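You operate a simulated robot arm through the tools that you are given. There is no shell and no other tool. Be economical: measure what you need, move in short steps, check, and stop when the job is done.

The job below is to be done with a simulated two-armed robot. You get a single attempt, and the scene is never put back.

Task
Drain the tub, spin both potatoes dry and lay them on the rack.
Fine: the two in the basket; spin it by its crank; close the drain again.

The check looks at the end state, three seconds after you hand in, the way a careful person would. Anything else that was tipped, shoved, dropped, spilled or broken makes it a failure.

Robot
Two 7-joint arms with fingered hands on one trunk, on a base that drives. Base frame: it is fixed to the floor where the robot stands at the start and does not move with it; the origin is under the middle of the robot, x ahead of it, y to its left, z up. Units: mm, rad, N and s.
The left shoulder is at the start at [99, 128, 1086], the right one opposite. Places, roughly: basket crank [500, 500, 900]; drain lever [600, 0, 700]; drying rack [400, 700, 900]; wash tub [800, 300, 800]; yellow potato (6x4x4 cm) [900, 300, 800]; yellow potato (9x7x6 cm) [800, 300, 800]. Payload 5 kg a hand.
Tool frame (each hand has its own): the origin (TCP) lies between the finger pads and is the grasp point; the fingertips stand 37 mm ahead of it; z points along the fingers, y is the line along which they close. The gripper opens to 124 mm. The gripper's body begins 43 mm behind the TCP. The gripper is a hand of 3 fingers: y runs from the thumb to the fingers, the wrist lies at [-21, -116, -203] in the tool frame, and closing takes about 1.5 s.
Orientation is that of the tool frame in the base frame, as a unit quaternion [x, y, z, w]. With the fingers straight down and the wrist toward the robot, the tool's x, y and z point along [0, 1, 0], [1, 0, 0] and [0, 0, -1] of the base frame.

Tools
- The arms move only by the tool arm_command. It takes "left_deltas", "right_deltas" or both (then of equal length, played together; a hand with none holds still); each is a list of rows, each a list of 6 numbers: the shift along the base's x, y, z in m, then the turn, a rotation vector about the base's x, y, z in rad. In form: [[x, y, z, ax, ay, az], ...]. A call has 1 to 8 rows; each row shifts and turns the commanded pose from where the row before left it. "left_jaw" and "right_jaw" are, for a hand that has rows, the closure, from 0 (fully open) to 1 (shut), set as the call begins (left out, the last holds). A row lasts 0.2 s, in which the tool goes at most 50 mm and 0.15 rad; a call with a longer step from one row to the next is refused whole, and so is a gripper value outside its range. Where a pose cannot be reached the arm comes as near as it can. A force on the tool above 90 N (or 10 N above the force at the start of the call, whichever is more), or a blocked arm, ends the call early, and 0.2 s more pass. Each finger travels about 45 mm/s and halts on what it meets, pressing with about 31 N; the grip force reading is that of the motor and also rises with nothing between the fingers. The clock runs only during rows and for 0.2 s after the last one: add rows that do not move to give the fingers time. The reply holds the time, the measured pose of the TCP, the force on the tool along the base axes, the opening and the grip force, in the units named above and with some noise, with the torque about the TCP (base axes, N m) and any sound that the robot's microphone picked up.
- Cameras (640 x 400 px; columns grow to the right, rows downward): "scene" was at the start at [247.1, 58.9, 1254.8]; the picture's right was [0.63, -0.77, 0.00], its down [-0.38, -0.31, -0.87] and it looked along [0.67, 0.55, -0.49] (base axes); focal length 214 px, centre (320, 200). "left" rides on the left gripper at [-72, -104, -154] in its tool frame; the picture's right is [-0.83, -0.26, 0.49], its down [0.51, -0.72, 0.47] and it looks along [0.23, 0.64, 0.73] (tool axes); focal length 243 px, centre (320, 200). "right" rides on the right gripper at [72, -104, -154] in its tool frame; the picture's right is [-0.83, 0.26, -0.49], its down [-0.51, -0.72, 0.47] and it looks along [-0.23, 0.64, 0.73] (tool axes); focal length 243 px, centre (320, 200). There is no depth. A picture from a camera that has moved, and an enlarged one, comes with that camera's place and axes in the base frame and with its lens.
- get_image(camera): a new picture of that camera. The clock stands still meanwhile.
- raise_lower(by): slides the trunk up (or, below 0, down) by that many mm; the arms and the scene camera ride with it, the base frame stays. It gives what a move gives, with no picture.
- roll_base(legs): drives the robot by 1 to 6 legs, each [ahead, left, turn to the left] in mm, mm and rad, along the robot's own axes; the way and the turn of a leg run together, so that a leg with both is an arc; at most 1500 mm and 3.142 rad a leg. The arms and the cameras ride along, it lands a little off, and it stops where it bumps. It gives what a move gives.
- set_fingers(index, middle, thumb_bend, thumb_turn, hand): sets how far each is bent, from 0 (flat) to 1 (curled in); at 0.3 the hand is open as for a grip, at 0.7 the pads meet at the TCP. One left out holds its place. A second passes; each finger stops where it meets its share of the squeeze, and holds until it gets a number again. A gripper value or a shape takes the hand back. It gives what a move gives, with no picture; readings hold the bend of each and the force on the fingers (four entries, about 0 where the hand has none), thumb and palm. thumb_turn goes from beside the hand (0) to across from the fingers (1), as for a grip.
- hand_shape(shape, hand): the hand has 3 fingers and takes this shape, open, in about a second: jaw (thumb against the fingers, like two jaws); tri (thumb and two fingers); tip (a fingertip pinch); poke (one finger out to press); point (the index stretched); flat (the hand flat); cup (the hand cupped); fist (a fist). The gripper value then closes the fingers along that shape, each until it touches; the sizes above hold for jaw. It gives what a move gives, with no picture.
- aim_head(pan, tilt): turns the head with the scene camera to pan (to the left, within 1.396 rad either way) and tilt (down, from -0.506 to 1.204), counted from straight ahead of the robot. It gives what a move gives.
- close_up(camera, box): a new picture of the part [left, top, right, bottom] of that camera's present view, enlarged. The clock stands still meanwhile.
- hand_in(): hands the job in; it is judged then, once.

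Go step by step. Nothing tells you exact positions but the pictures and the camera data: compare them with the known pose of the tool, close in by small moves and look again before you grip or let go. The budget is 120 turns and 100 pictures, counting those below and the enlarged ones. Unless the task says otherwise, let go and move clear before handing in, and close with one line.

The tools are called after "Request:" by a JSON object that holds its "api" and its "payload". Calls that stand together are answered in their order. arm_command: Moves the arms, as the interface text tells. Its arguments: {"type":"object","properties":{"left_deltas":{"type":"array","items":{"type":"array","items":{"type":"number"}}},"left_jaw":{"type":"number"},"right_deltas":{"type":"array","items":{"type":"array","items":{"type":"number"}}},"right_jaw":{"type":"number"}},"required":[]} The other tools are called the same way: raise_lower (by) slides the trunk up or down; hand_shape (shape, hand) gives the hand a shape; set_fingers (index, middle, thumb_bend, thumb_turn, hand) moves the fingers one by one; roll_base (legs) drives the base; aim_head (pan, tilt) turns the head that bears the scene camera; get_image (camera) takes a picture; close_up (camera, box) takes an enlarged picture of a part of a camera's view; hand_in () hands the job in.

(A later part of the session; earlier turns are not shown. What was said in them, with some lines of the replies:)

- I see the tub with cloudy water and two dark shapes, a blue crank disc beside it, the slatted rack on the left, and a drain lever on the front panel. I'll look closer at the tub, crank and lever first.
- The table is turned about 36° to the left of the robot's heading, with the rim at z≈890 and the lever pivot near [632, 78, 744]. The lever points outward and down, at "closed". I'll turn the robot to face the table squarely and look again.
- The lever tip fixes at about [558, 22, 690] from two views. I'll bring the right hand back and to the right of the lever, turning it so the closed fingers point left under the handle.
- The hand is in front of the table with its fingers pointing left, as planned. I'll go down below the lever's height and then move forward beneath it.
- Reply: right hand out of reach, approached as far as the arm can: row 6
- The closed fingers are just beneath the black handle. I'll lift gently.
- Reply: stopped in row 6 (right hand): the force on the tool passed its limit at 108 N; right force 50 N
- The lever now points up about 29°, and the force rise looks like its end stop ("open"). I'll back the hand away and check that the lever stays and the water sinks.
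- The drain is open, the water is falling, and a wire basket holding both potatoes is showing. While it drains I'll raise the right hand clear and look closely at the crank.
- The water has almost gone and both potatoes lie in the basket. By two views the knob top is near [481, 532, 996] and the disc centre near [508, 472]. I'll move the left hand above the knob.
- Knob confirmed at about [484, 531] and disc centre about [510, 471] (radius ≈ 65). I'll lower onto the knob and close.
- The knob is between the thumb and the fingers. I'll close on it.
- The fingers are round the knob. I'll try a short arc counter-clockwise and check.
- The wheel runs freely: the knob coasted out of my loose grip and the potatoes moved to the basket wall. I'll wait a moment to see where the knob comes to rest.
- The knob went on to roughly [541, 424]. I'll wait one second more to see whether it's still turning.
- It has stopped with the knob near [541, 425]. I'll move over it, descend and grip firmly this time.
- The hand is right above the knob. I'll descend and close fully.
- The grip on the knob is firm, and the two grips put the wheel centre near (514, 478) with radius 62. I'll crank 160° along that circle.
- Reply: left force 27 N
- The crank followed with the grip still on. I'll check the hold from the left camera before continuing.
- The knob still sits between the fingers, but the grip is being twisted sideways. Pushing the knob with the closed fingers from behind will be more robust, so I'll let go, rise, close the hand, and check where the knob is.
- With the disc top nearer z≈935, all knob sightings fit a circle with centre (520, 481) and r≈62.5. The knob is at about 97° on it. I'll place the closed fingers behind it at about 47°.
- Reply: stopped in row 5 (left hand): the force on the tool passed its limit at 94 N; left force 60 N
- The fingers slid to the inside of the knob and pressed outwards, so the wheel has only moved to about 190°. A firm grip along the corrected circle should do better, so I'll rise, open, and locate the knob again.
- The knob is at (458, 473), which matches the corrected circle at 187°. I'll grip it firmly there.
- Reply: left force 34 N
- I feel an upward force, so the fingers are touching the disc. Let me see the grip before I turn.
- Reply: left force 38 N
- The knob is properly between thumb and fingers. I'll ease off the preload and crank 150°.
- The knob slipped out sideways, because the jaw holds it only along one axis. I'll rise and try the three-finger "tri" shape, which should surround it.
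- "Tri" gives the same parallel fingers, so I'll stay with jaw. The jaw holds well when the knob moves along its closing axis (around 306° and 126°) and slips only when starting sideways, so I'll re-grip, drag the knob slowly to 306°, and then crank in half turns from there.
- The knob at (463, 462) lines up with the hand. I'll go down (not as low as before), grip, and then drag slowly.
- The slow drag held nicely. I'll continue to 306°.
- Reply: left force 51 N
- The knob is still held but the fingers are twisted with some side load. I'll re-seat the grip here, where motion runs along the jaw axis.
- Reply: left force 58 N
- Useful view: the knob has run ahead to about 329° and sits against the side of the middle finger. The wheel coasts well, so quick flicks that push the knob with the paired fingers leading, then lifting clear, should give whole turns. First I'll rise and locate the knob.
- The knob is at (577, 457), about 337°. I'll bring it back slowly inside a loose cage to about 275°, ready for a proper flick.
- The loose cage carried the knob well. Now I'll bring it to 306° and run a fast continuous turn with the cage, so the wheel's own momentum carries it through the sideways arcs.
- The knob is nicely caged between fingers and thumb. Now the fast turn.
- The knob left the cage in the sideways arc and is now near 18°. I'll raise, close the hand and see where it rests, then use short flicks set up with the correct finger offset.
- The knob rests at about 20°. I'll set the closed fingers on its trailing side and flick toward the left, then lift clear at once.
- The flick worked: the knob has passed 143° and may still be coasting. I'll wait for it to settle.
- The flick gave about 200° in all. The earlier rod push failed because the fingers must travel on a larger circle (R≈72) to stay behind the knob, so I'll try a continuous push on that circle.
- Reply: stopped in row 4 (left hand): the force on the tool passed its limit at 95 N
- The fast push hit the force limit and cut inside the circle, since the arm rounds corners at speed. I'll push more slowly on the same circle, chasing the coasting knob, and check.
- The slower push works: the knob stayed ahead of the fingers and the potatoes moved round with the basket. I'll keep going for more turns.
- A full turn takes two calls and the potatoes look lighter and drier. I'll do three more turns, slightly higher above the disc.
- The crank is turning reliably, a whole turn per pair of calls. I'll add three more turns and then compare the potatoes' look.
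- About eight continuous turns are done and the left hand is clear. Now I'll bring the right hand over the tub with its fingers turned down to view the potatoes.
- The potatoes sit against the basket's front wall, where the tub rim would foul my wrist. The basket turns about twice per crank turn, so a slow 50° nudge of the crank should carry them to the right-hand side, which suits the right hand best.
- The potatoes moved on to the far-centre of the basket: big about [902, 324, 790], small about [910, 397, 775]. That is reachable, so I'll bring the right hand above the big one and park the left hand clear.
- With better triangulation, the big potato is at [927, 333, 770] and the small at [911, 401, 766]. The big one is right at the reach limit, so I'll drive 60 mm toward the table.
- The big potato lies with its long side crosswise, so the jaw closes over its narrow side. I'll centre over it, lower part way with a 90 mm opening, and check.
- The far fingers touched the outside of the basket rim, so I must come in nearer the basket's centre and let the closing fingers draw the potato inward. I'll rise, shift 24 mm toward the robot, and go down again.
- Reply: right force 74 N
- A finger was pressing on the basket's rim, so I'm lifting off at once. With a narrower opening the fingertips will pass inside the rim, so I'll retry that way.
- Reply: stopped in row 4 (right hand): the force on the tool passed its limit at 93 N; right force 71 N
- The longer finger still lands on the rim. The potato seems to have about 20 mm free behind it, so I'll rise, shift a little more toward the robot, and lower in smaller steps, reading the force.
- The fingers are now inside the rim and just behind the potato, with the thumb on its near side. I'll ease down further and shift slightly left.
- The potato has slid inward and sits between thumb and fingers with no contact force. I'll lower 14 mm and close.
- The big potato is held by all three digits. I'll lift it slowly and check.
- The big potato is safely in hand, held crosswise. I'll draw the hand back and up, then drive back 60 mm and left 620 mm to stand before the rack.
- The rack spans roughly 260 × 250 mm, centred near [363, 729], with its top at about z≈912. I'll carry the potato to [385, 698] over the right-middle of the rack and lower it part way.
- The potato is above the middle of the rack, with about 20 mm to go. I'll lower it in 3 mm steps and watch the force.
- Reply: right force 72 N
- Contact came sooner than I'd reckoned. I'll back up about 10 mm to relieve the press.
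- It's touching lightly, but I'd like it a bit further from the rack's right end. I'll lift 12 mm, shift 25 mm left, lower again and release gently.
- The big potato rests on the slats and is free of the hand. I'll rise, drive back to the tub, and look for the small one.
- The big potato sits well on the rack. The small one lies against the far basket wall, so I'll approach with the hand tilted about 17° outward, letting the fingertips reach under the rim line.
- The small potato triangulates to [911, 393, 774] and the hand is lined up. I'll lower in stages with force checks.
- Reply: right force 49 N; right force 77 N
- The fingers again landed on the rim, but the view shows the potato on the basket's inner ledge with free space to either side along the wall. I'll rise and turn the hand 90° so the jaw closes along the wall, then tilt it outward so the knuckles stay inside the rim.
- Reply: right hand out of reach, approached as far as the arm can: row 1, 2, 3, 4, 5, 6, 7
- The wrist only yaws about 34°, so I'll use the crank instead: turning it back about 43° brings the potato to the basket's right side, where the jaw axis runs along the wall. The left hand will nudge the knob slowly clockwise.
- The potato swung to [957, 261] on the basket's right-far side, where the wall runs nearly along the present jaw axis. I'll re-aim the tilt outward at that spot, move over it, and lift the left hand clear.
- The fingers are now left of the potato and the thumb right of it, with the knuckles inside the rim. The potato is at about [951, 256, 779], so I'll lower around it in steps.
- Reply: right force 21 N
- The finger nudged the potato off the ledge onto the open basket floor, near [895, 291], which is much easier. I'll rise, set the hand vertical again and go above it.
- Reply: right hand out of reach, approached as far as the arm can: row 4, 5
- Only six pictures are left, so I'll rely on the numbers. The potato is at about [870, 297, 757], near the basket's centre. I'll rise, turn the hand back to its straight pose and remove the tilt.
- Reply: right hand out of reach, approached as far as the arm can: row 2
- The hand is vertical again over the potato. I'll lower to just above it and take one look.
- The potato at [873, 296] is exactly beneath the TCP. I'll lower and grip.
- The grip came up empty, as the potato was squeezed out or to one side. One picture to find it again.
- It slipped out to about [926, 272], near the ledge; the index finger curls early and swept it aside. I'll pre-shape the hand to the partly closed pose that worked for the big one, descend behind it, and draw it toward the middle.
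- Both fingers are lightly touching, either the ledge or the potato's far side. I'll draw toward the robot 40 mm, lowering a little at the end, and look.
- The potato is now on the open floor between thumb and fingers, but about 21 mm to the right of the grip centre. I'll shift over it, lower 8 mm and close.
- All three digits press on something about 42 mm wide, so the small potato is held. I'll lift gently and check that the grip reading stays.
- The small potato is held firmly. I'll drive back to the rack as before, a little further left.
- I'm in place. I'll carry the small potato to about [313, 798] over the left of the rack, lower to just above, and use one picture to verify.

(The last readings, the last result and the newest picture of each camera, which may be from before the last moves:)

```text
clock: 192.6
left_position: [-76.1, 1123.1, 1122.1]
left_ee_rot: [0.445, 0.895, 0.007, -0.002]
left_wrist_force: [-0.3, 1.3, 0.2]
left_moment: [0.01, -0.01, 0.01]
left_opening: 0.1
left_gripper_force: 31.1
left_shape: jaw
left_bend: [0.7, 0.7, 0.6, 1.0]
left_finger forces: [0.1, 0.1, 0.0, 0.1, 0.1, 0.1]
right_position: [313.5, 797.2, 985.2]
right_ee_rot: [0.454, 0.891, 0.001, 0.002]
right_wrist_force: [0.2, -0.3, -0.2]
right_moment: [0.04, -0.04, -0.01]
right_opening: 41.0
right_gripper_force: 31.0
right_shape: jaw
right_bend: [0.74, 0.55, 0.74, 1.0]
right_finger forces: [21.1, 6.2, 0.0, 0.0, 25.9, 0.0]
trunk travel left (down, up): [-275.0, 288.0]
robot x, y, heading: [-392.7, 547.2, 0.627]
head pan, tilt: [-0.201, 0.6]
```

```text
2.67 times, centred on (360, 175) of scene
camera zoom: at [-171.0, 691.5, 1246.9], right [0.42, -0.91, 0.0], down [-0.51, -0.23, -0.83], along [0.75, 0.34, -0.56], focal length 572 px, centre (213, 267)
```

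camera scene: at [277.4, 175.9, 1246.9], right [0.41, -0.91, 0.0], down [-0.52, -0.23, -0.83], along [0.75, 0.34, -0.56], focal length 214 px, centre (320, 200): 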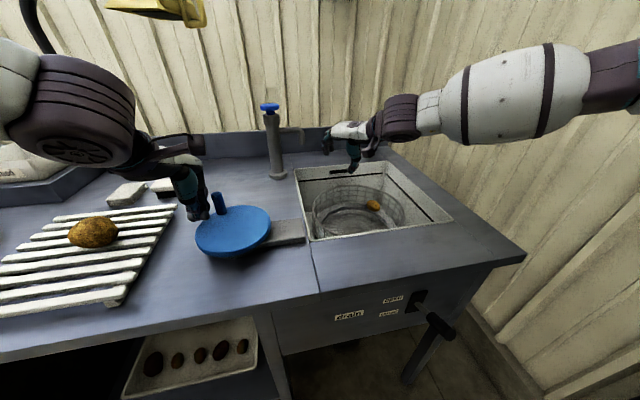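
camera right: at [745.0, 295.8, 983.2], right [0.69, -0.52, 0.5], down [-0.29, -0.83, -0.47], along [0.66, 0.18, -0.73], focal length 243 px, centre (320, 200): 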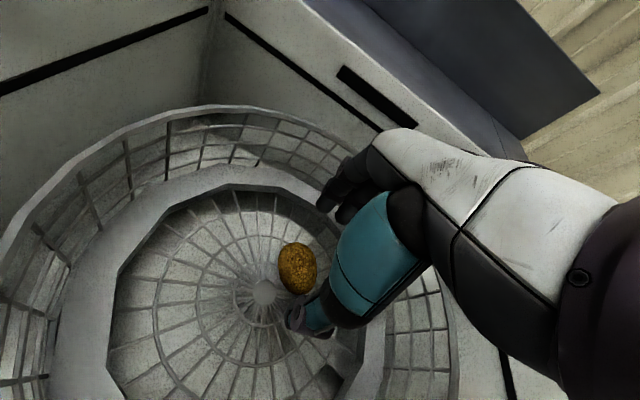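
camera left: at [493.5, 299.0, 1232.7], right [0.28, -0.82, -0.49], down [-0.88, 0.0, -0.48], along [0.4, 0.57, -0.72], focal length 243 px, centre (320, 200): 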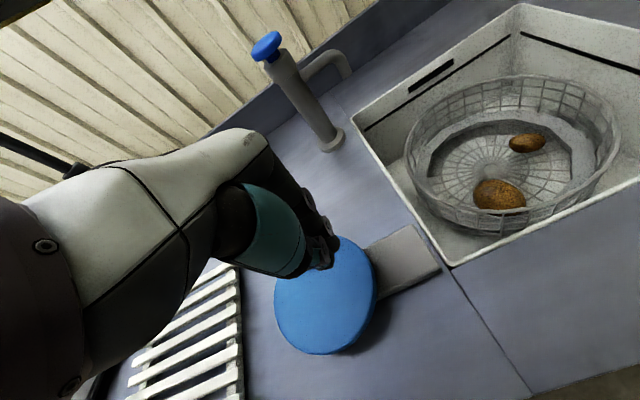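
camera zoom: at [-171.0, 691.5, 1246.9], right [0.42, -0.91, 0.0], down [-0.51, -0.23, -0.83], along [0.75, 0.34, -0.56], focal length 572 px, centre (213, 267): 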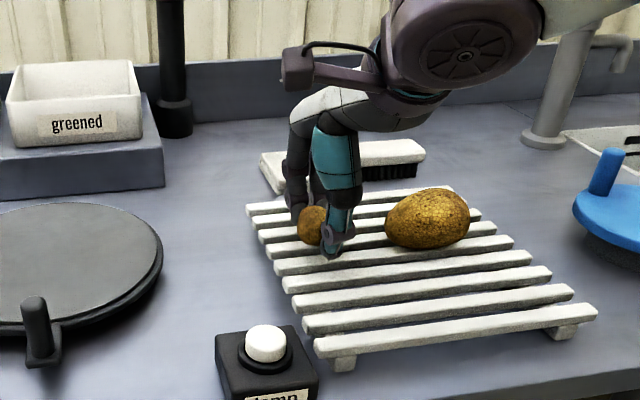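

The small potato hangs over the rack's left part. I'll shift 15 mm toward the middle and lower in small steps until I feel contact.

Request:
{"api": "arm_command", "payload": {"right_deltas": [[0.0089, -0.0121, 0, 0, 0, 0], [0, 0, -0.004, 0, 0, 0], [0, 0, -0.003, 0, 0, 0], [0, 0, -0.003, 0, 0, 0], [0, 0, 0, 0, 0, 0]]}}

Request:
{"api": "arm_command", "payload": {"right_deltas": [[0, 0, -0.002, 0, 0, 0], [0, 0, -0.002, 0, 0, 0], [0, 0, 0, 0, 0, 0]]}}

```text
clock: 193.8
left_position: [-75.3, 1123.4, 1122.3]
left_ee_rot: [0.446, 0.895, 0.005, -0.001]
left_wrist_force: [0.6, 0.4, -0.6]
left_moment: [0.01, -0.03, 0.0]
left_opening: 0.0
left_gripper_force: 31.1
left_shape: jaw
left_bend: [0.7, 0.7, 0.6, 1.0]
left_finger forces: [0.0, 0.0, 0.0, 0.0, 0.1, 0.0]
right_position: [322.2, 786.0, 975.1]
right_ee_rot: [0.454, 0.891, 0.001, 0.002]
right_wrist_force: [0.0, 0.5, -0.5]
right_moment: [-0.02, 0.02, 0.02]
right_opening: 41.1
right_gripper_force: 30.9
right_shape: jaw
right_bend: [0.74, 0.55, 0.74, 1.0]
right_finger forces: [21.0, 6.2, 0.1, 0.0, 25.8, 0.0]
trunk travel left (down, up): [-275.0, 288.0]
robot x, y, heading: [-395.6, 544.4, 0.627]
head pan, tilt: [-0.201, 0.6]
```

```text
clock: 194.6
left_position: [-76.1, 1122.6, 1122.1]
left_ee_rot: [0.445, 0.895, 0.006, -0.002]
left_wrist_force: [-0.3, -0.1, 0.2]
left_moment: [-0.01, 0.02, 0.01]
left_opening: 0.0
left_gripper_force: 31.0
left_shape: jaw
left_bend: [0.7, 0.7, 0.6, 1.0]
left_finger forces: [0.0, 0.1, 0.0, 0.1, 0.0, 0.0]
right_position: [322.3, 787.0, 970.3]
right_ee_rot: [0.455, 0.89, 0.001, 0.002]
right_wrist_force: [0.5, -0.1, -0.8]
right_moment: [0.01, -0.01, 0.0]
right_opening: 40.8
right_gripper_force: 30.8
right_shape: jaw
right_bend: [0.74, 0.55, 0.74, 1.0]
right_finger forces: [21.0, 6.2, 0.1, 0.1, 25.8, 0.0]
trunk travel left (down, up): [-275.0, 288.0]
robot x, y, heading: [-394.2, 547.7, 0.63]
head pan, tilt: [-0.201, 0.6]
```

No contact yet, so I'll keep lowering 2 mm at a time.

Request:
{"api": "arm_command", "payload": {"right_deltas": [[0, 0, -0.002, 0, 0, 0], [0, 0, -0.002, 0, 0, 0], [0, 0, 0, 0, 0, 0]]}}

Request:
{"api": "arm_command", "payload": {"right_deltas": [[0, 0, -0.002, 0, 0, 0], [0, 0, -0.001, 0, 0, 0], [0, 0, 0, 0, 0, 0]]}}

```text
clock: 195.4
left_position: [-77.4, 1122.2, 1123.7]
left_ee_rot: [0.445, 0.895, 0.007, 0.0]
left_wrist_force: [-0.5, 0.2, -0.2]
left_moment: [0.01, 0.02, 0.01]
left_opening: 0.1
left_gripper_force: 30.7
left_shape: jaw
left_bend: [0.7, 0.7, 0.6, 1.0]
left_finger forces: [0.0, 0.1, 0.0, 0.0, 0.0, 0.0]
right_position: [322.0, 788.0, 968.1]
right_ee_rot: [0.455, 0.891, 0.002, 0.002]
right_wrist_force: [1.2, -1.0, 15.7]
right_moment: [-0.09, 0.18, 0.0]
right_opening: 41.8
right_gripper_force: 31.3
right_shape: jaw
right_bend: [0.74, 0.55, 0.74, 1.0]
right_finger forces: [22.7, 7.1, 0.0, 0.0, 32.2, 0.0]
trunk travel left (down, up): [-275.0, 288.0]
robot x, y, heading: [-390.7, 547.5, 0.629]
head pan, tilt: [-0.201, 0.6]
```

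```text
clock: 196.2
left_position: [-80.5, 1121.5, 1125.1]
left_ee_rot: [0.445, 0.895, 0.007, -0.001]
left_wrist_force: [1.1, -0.3, 0.8]
left_moment: [-0.01, 0.03, 0.03]
left_opening: 0.1
left_gripper_force: 30.9
left_shape: jaw
left_bend: [0.7, 0.7, 0.6, 1.0]
left_finger forces: [0.0, 0.0, 0.0, 0.0, 0.0, 0.0]
right_position: [320.1, 787.8, 968.5]
right_ee_rot: [0.454, 0.891, 0.004, 0.004]
right_wrist_force: [-0.2, -1.4, 42.7]
right_moment: [-0.64, 1.02, -0.02]
right_opening: 43.0
right_gripper_force: 31.4
right_shape: jaw
right_bend: [0.74, 0.54, 0.76, 1.0]
right_finger forces: [23.8, 8.1, 0.1, 0.0, 62.2, 0.2]
trunk travel left (down, up): [-275.0, 288.0]
robot x, y, heading: [-395.2, 554.0, 0.629]
head pan, tilt: [-0.201, 0.6]
```

Contact is at about 969, with the thumb tip on a slat. I'll ease up 5 mm and open gently in two stages, then rise.

Request:
{"api": "arm_command", "payload": {"right_deltas": [[0, 0, 0.003, 0, 0, 0], [0, 0, 0.002, 0, 0, 0], [0, 0, 0, 0, 0, 0]]}}

Request:
{"api": "arm_command", "payload": {"right_deltas": [[0, 0, 0, 0, 0, 0], [0, 0, 0, 0, 0, 0], [0, 0, 0, 0, 0, 0], [0, 0, 0, 0, 0, 0]], "right_jaw": 0.6}}

Request:
{"api": "arm_command", "payload": {"right_deltas": [[0, 0, 0, 0, 0, 0], [0, 0, 0, 0, 0, 0], [0, 0, 0, 0, 0, 0], [0, 0, 0, 0, 0, 0], [0, 0, 0, 0, 0, 0]], "right_jaw": 0.3}}

Request:
{"api": "arm_command", "payload": {"right_deltas": [[0, 0, 0.01, 0, 0, 0], [0, 0, 0.02, 0, 0, 0], [0, 0, 0.04, 0, 0, 0], [0, 0, 0.04, 0, 0, 0], [0, 0, 0.045, 0, 0, 0], [0, 0, 0, 0, 0, 0]]}}

```text
clock: 197.0
left_position: [-77.9, 1123.2, 1122.3]
left_ee_rot: [0.445, 0.895, 0.006, -0.002]
left_wrist_force: [0.2, 0.6, -0.2]
left_moment: [0.0, 0.01, 0.0]
left_opening: 0.4
left_gripper_force: 31.0
left_shape: jaw
left_bend: [0.7, 0.7, 0.6, 1.0]
left_finger forces: [0.0, 0.0, 0.0, 0.0, 0.0, 0.1]
right_position: [320.7, 785.4, 967.9]
right_ee_rot: [0.454, 0.891, 0.0, 0.002]
right_wrist_force: [-0.5, 1.5, 12.8]
right_moment: [-0.07, 0.33, 0.02]
right_opening: 42.5
right_gripper_force: 31.1
right_shape: jaw
right_bend: [0.74, 0.55, 0.76, 1.0]
right_finger forces: [23.1, 6.4, 0.0, 0.1, 33.9, 0.0]
trunk travel left (down, up): [-275.0, 288.0]
robot x, y, heading: [-397.0, 549.8, 0.633]
head pan, tilt: [-0.201, 0.6]
```

```text
clock: 198.0
left_position: [-77.2, 1124.8, 1124.1]
left_ee_rot: [0.445, 0.895, 0.006, -0.001]
left_wrist_force: [0.5, -0.3, 0.4]
left_moment: [0.03, 0.02, 0.03]
left_opening: 0.0
left_gripper_force: 30.9
left_shape: jaw
left_bend: [0.7, 0.7, 0.6, 1.0]
left_finger forces: [0.0, 0.1, 0.0, 0.0, 0.0, 0.1]
right_position: [321.1, 785.9, 968.3]
right_ee_rot: [0.454, 0.891, 0.0, 0.003]
right_wrist_force: [2.8, 0.6, 8.2]
right_moment: [-0.12, 0.18, 0.03]
right_opening: 48.9
right_gripper_force: 0.0
right_shape: jaw
right_bend: [0.74, 0.49, 0.74, 1.0]
right_finger forces: [0.2, 0.0, 0.0, 0.0, 7.7, 0.1]
trunk travel left (down, up): [-275.0, 288.0]
robot x, y, heading: [-392.3, 550.6, 0.63]
head pan, tilt: [-0.201, 0.6]
```

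```text
clock: 199.2
left_position: [-76.2, 1122.6, 1123.4]
left_ee_rot: [0.445, 0.896, 0.006, -0.002]
left_wrist_force: [0.4, -0.4, -0.4]
left_moment: [0.01, -0.01, -0.02]
left_opening: 0.0
left_gripper_force: 31.4
left_shape: jaw
left_bend: [0.7, 0.7, 0.6, 1.0]
left_finger forces: [0.0, 0.0, 0.0, 0.0, 0.0, 0.0]
right_position: [322.2, 786.7, 969.5]
right_ee_rot: [0.454, 0.891, 0.0, 0.002]
right_wrist_force: [-0.1, -0.4, 1.5]
right_moment: [0.01, -0.02, -0.03]
right_opening: 86.4
right_gripper_force: 0.1
right_shape: jaw
right_bend: [0.27, 0.37, 0.59, 0.99]
right_finger forces: [0.0, 0.6, 0.0, 0.0, 0.1, 0.0]
trunk travel left (down, up): [-275.0, 288.0]
robot x, y, heading: [-394.6, 551.1, 0.629]
head pan, tilt: [-0.201, 0.6]
```

```text
clock: 200.6
left_position: [-75.2, 1123.0, 1123.1]
left_ee_rot: [0.446, 0.895, 0.006, -0.001]
left_wrist_force: [0.4, 0.1, -0.3]
left_moment: [-0.01, 0.03, 0.0]
left_opening: 0.0
left_gripper_force: 30.6
left_shape: jaw
left_bend: [0.7, 0.7, 0.6, 1.0]
left_finger forces: [0.0, 0.1, 0.1, 0.1, 0.0, 0.0]
right_position: [321.3, 784.0, 1126.5]
right_ee_rot: [0.454, 0.891, 0.001, 0.003]
right_wrist_force: [-0.6, 0.2, 0.2]
right_moment: [-0.01, 0.02, 0.04]
right_opening: 86.6
right_gripper_force: 0.2
right_shape: jaw
right_bend: [0.27, 0.37, 0.59, 0.99]
right_finger forces: [0.0, 0.0, 0.0, 0.0, 0.0, 0.0]
trunk travel left (down, up): [-275.0, 288.0]
robot x, y, heading: [-391.1, 549.1, 0.624]
head pan, tilt: [-0.201, 0.6]
```

Both hands are clear and the small potato was released onto the rack. Now I'll drive back to the lever and turn the right hand to point left again, with the fingers closed, to push the drain lever down.

Request:
{"api": "roll_base", "payload": {"legs": [[0, -674, -0.006]]}}

Request:
{"api": "arm_command", "payload": {"right_deltas": [[-0.0181, -0.0239, 0, 0.116, 0.083, 0], [-0.0181, -0.0239, 0, 0.116, 0.083, 0], [-0.0181, -0.0239, 0, 0.116, 0.083, 0], [-0.0181, -0.0239, 0, 0.116, 0.083, 0], [-0.0181, -0.0239, 0, 0.116, 0.083, 0], [-0.0181, -0.0239, 0, 0.116, 0.083, 0], [-0.0181, -0.0239, 0, 0.116, 0.083, 0], [-0.0181, -0.0239, 0, 0.116, 0.083, 0]], "right_jaw": 1}}

Request:
{"api": "arm_command", "payload": {"right_deltas": [[-0.0181, -0.0239, -0.02, 0.116, 0.083, 0], [-0.0181, -0.0239, -0.02, 0.116, 0.083, 0], [-0.0181, -0.0239, -0.02, 0.116, 0.083, 0], [0, 0, 0, 0, 0, 0]]}}

```text
clock: 207.1
left_position: [332.2, 562.1, 1123.0]
left_ee_rot: [0.449, 0.894, 0.005, -0.001]
left_wrist_force: [-0.1, 0.1, -0.4]
left_moment: [0.01, -0.02, -0.03]
left_opening: 0.1
left_gripper_force: 31.1
left_shape: jaw
left_bend: [0.7, 0.7, 0.6, 1.0]
left_finger forces: [0.0, 0.0, 0.0, 0.0, 0.0, 0.0]
right_position: [726.6, 221.9, 1125.6]
right_ee_rot: [0.456, 0.89, 0.001, 0.003]
right_wrist_force: [-0.7, 1.2, -0.1]
right_moment: [0.0, 0.0, 0.0]
right_opening: 86.5
right_gripper_force: 0.0
right_shape: jaw
right_bend: [0.27, 0.37, 0.59, 0.99]
right_finger forces: [0.0, 0.1, 0.0, 0.0, 0.0, 0.1]
trunk travel left (down, up): [-275.0, 288.0]
robot x, y, heading: [9.2, -6.1, 0.618]
head pan, tilt: [-0.201, 0.6]
```

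```text
clock: 208.9
left_position: [331.4, 560.6, 1123.0]
left_ee_rot: [0.449, 0.893, 0.006, -0.002]
left_wrist_force: [0.3, 0.4, 0.4]
left_moment: [-0.01, 0.02, -0.04]
left_opening: 0.0
left_gripper_force: 31.0
left_shape: jaw
left_bend: [0.7, 0.7, 0.6, 1.0]
left_finger forces: [0.0, 0.0, 0.0, 0.1, 0.0, 0.0]
right_position: [581.9, 29.5, 1128.3]
right_ee_rot: [0.386, 0.748, 0.249, -0.48]
right_wrist_force: [0.3, 0.0, 0.6]
right_moment: [0.01, 0.05, -0.01]
right_opening: 0.0
right_gripper_force: 30.4
right_shape: jaw
right_bend: [0.7, 0.7, 0.56, 1.0]
right_finger forces: [0.0, 0.1, 0.0, 0.0, 0.0, 0.0]
trunk travel left (down, up): [-275.0, 288.0]
robot x, y, heading: [8.9, -12.5, 0.625]
head pan, tilt: [-0.201, 0.6]
```

```text
clock: 209.9
left_position: [331.8, 561.9, 1123.6]
left_ee_rot: [0.449, 0.893, 0.006, -0.001]
left_wrist_force: [0.5, -1.4, 0.0]
left_moment: [0.01, -0.01, 0.0]
left_opening: 0.1
left_gripper_force: 30.7
left_shape: jaw
left_bend: [0.7, 0.7, 0.6, 1.0]
left_finger forces: [0.0, 0.1, 0.0, 0.0, 0.1, 0.0]
right_position: [529.2, -42.2, 1064.8]
right_ee_rot: [0.325, 0.63, 0.323, -0.627]
right_wrist_force: [-0.1, 0.1, -0.1]
right_moment: [-0.01, 0.01, 0.0]
right_opening: 0.1
right_gripper_force: 30.7
right_shape: jaw
right_bend: [0.7, 0.7, 0.56, 1.0]
right_finger forces: [0.0, 0.0, 0.1, 0.1, 0.0, 0.0]
trunk travel left (down, up): [-275.0, 288.0]
robot x, y, heading: [10.5, -7.0, 0.627]
head pan, tilt: [-0.201, 0.6]
```

The hand points left in front of the table at n≈406. I'll align with the lever, come down to z≈845, and move forward over the raised handle.

Request:
{"api": "arm_command", "payload": {"right_deltas": [[-0.0136, 0.0087, -0.03, 0, 0, 0], [0, 0, -0.045, 0, 0, 0], [0, 0, -0.045, 0, 0, 0], [0, 0, -0.045, 0, 0, 0], [0, 0, -0.045, 0, 0, 0], [0, 0, -0.008, 0, 0, 0], [0, 0, 0, 0, 0, 0]]}}

Request:
{"api": "arm_command", "payload": {"right_deltas": [[0.021, 0.015, 0, 0, 0, 0], [0.021, 0.015, 0, 0, 0, 0], [0.0205, 0.0147, 0, 0, 0, 0], [0, 0, 0, 0, 0, 0]]}}

```text
clock: 211.5
left_position: [330.6, 562.9, 1122.1]
left_ee_rot: [0.449, 0.894, 0.005, -0.003]
left_wrist_force: [-0.8, -0.3, 0.0]
left_moment: [0.0, 0.02, 0.0]
left_opening: 0.0
left_gripper_force: 30.9
left_shape: jaw
left_bend: [0.7, 0.7, 0.6, 1.0]
left_finger forces: [0.0, 0.1, 0.0, 0.1, 0.0, 0.0]
right_position: [514.0, -35.9, 847.0]
right_ee_rot: [0.325, 0.63, 0.324, -0.627]
right_wrist_force: [-0.2, -0.4, 0.3]
right_moment: [0.01, 0.0, 0.02]
right_opening: 0.2
right_gripper_force: 30.9
right_shape: jaw
right_bend: [0.7, 0.7, 0.56, 1.0]
right_finger forces: [0.0, 0.0, 0.0, 0.1, 0.1, 0.0]
trunk travel left (down, up): [-275.0, 288.0]
robot x, y, heading: [6.9, -7.4, 0.624]
head pan, tilt: [-0.201, 0.6]
```

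```text
clock: 212.5
left_position: [331.7, 562.0, 1123.6]
left_ee_rot: [0.449, 0.894, 0.006, -0.001]
left_wrist_force: [0.0, 0.4, 0.0]
left_moment: [-0.02, 0.02, 0.01]
left_opening: 0.0
left_gripper_force: 31.3
left_shape: jaw
left_bend: [0.7, 0.7, 0.6, 1.0]
left_finger forces: [0.1, 0.1, 0.0, 0.1, 0.0, 0.0]
right_position: [575.6, 11.8, 848.4]
right_ee_rot: [0.324, 0.63, 0.325, -0.627]
right_wrist_force: [-0.5, 0.5, 0.2]
right_moment: [0.03, 0.01, 0.03]
right_opening: 0.0
right_gripper_force: 31.2
right_shape: jaw
right_bend: [0.7, 0.7, 0.56, 1.0]
right_finger forces: [0.1, 0.0, 0.0, 0.0, 0.1, 0.0]
trunk travel left (down, up): [-275.0, 288.0]
robot x, y, heading: [9.1, -11.6, 0.623]
head pan, tilt: [-0.201, 0.6]
```

No contact, and I'm directly above the handle. I'll push down until the stop.

Request:
{"api": "arm_command", "payload": {"right_deltas": [[0, 0, -0.02, 0, 0, 0], [0, 0, -0.02, 0, 0, 0], [0, 0, -0.02, 0, 0, 0], [0, 0, -0.02, 0, 0, 0], [0, 0, -0.015, 0, 0, 0], [0, 0, -0.015, 0, 0, 0], [0, 0, -0.01, 0, 0, 0], [0, 0, -0.01, 0, 0, 0]]}}

```text
clock: 214.3
left_position: [329.8, 561.3, 1124.2]
left_ee_rot: [0.45, 0.893, 0.007, -0.001]
left_wrist_force: [0.6, 0.9, -0.5]
left_moment: [0.0, 0.03, 0.01]
left_opening: 0.0
left_gripper_force: 30.8
left_shape: jaw
left_bend: [0.7, 0.7, 0.6, 1.0]
left_finger forces: [0.1, 0.0, 0.1, 0.1, 0.0, 0.1]
right_position: [577.3, 9.3, 738.3]
right_ee_rot: [0.315, 0.63, 0.334, -0.626]
right_wrist_force: [-9.1, -13.9, 51.5]
right_moment: [0.94, -0.3, 0.08]
right_opening: 0.3
right_gripper_force: 30.8
right_shape: jaw
right_bend: [0.7, 0.7, 0.56, 1.0]
right_finger forces: [0.0, 52.6, 0.0, 0.0, 0.0, 0.0]
trunk travel left (down, up): [-275.0, 288.0]
robot x, y, heading: [10.6, -12.5, 0.619]
head pan, tilt: [-0.201, 0.6]
stopped in row 8 (right hand): the force on the tool passed its limit at 98 N (the readings are from after the stop); the commanded pose is now the measured one
```

The force rise at z≈738 fits the lower stop. I'll lift off, draw back and up clear of the table, and take the last picture, framing the rack, tub and lever.

Request:
{"api": "arm_command", "payload": {"right_deltas": [[0, 0, 0.03, 0, 0, 0], [0, 0, 0.03, 0, 0, 0], [-0.0325, -0.0232, 0, 0, 0, 0], [-0.0325, -0.0232, 0, 0, 0, 0], [-0.0325, -0.0232, 0.02, 0, 0, 0], [0, -0.03, 0.04, 0, 0, 0], [0, -0.03, 0.04, 0, 0, 0], [0, -0.03, 0.04, 0, 0, 0]]}}

Request:
{"api": "aim_head", "payload": {"pan": 0.1, "tilt": 0.72}}

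Request:
{"api": "get_image", "payload": {"camera": "scene"}}

```text
clock: 216.1
left_position: [332.9, 561.0, 1123.9]
left_ee_rot: [0.449, 0.893, 0.006, -0.002]
left_wrist_force: [0.3, 0.7, -0.5]
left_moment: [0.01, 0.0, 0.03]
left_opening: 0.0
left_gripper_force: 31.0
left_shape: jaw
left_bend: [0.7, 0.7, 0.6, 1.0]
left_finger forces: [0.1, 0.0, 0.1, 0.0, 0.0, 0.1]
right_position: [481.3, -149.4, 930.5]
right_ee_rot: [0.319, 0.629, 0.331, -0.627]
right_wrist_force: [0.1, 0.5, 0.3]
right_moment: [0.0, 0.02, 0.0]
right_opening: 0.0
right_gripper_force: 30.8
right_shape: jaw
right_bend: [0.7, 0.7, 0.57, 1.0]
right_finger forces: [0.1, 0.0, 0.0, 0.1, 0.0, 0.0]
trunk travel left (down, up): [-275.0, 288.0]
robot x, y, heading: [10.3, -14.4, 0.625]
head pan, tilt: [-0.201, 0.6]
```

```text
clock: 216.9
left_position: [333.0, 561.7, 1122.9]
left_ee_rot: [0.449, 0.893, 0.005, -0.001]
left_wrist_force: [0.6, 0.8, 0.5]
left_moment: [0.0, -0.01, 0.01]
left_opening: 0.3
left_gripper_force: 30.6
left_shape: jaw
left_bend: [0.7, 0.7, 0.6, 1.0]
left_finger forces: [0.0, 0.0, 0.0, 0.0, 0.0, 0.0]
right_position: [480.8, -148.5, 929.9]
right_ee_rot: [0.319, 0.63, 0.33, -0.626]
right_wrist_force: [0.4, 0.2, 0.0]
right_moment: [0.03, -0.02, 0.0]
right_opening: 0.0
right_gripper_force: 30.5
right_shape: jaw
right_bend: [0.7, 0.7, 0.57, 1.0]
right_finger forces: [0.0, 0.0, 0.0, 0.1, 0.0, 0.0]
trunk travel left (down, up): [-275.0, 288.0]
robot x, y, heading: [11.8, -11.6, 0.62]
head pan, tilt: [0.099, 0.721]
```

```text
0 pictures are left
camera scene: at [216.7, 149.9, 1236.5], right [0.66, -0.75, 0.0], down [-0.5, -0.43, -0.75], along [0.57, 0.5, -0.66], focal length 214 px, centre (320, 200)
```

scene: 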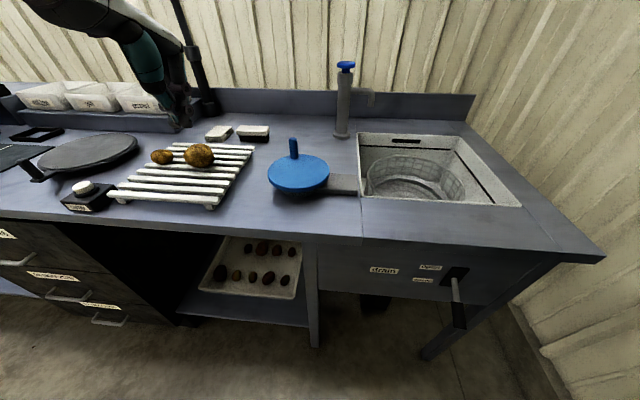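

The tub is empty and the lever is back at "closed". Both potatoes lie on the rack, where their positions match where I set them down, and both hands are clear. Nothing else looks disturbed, so I'm handing in.

Request:
{"api": "hand_in", "payload": {}}

```text
The job is handed in.
```

I drained the tub, spun both potatoes in the basket by its crank, laid them on the rack and closed the drain again. I judged dryness only by eye (they looked lighter after the spin).
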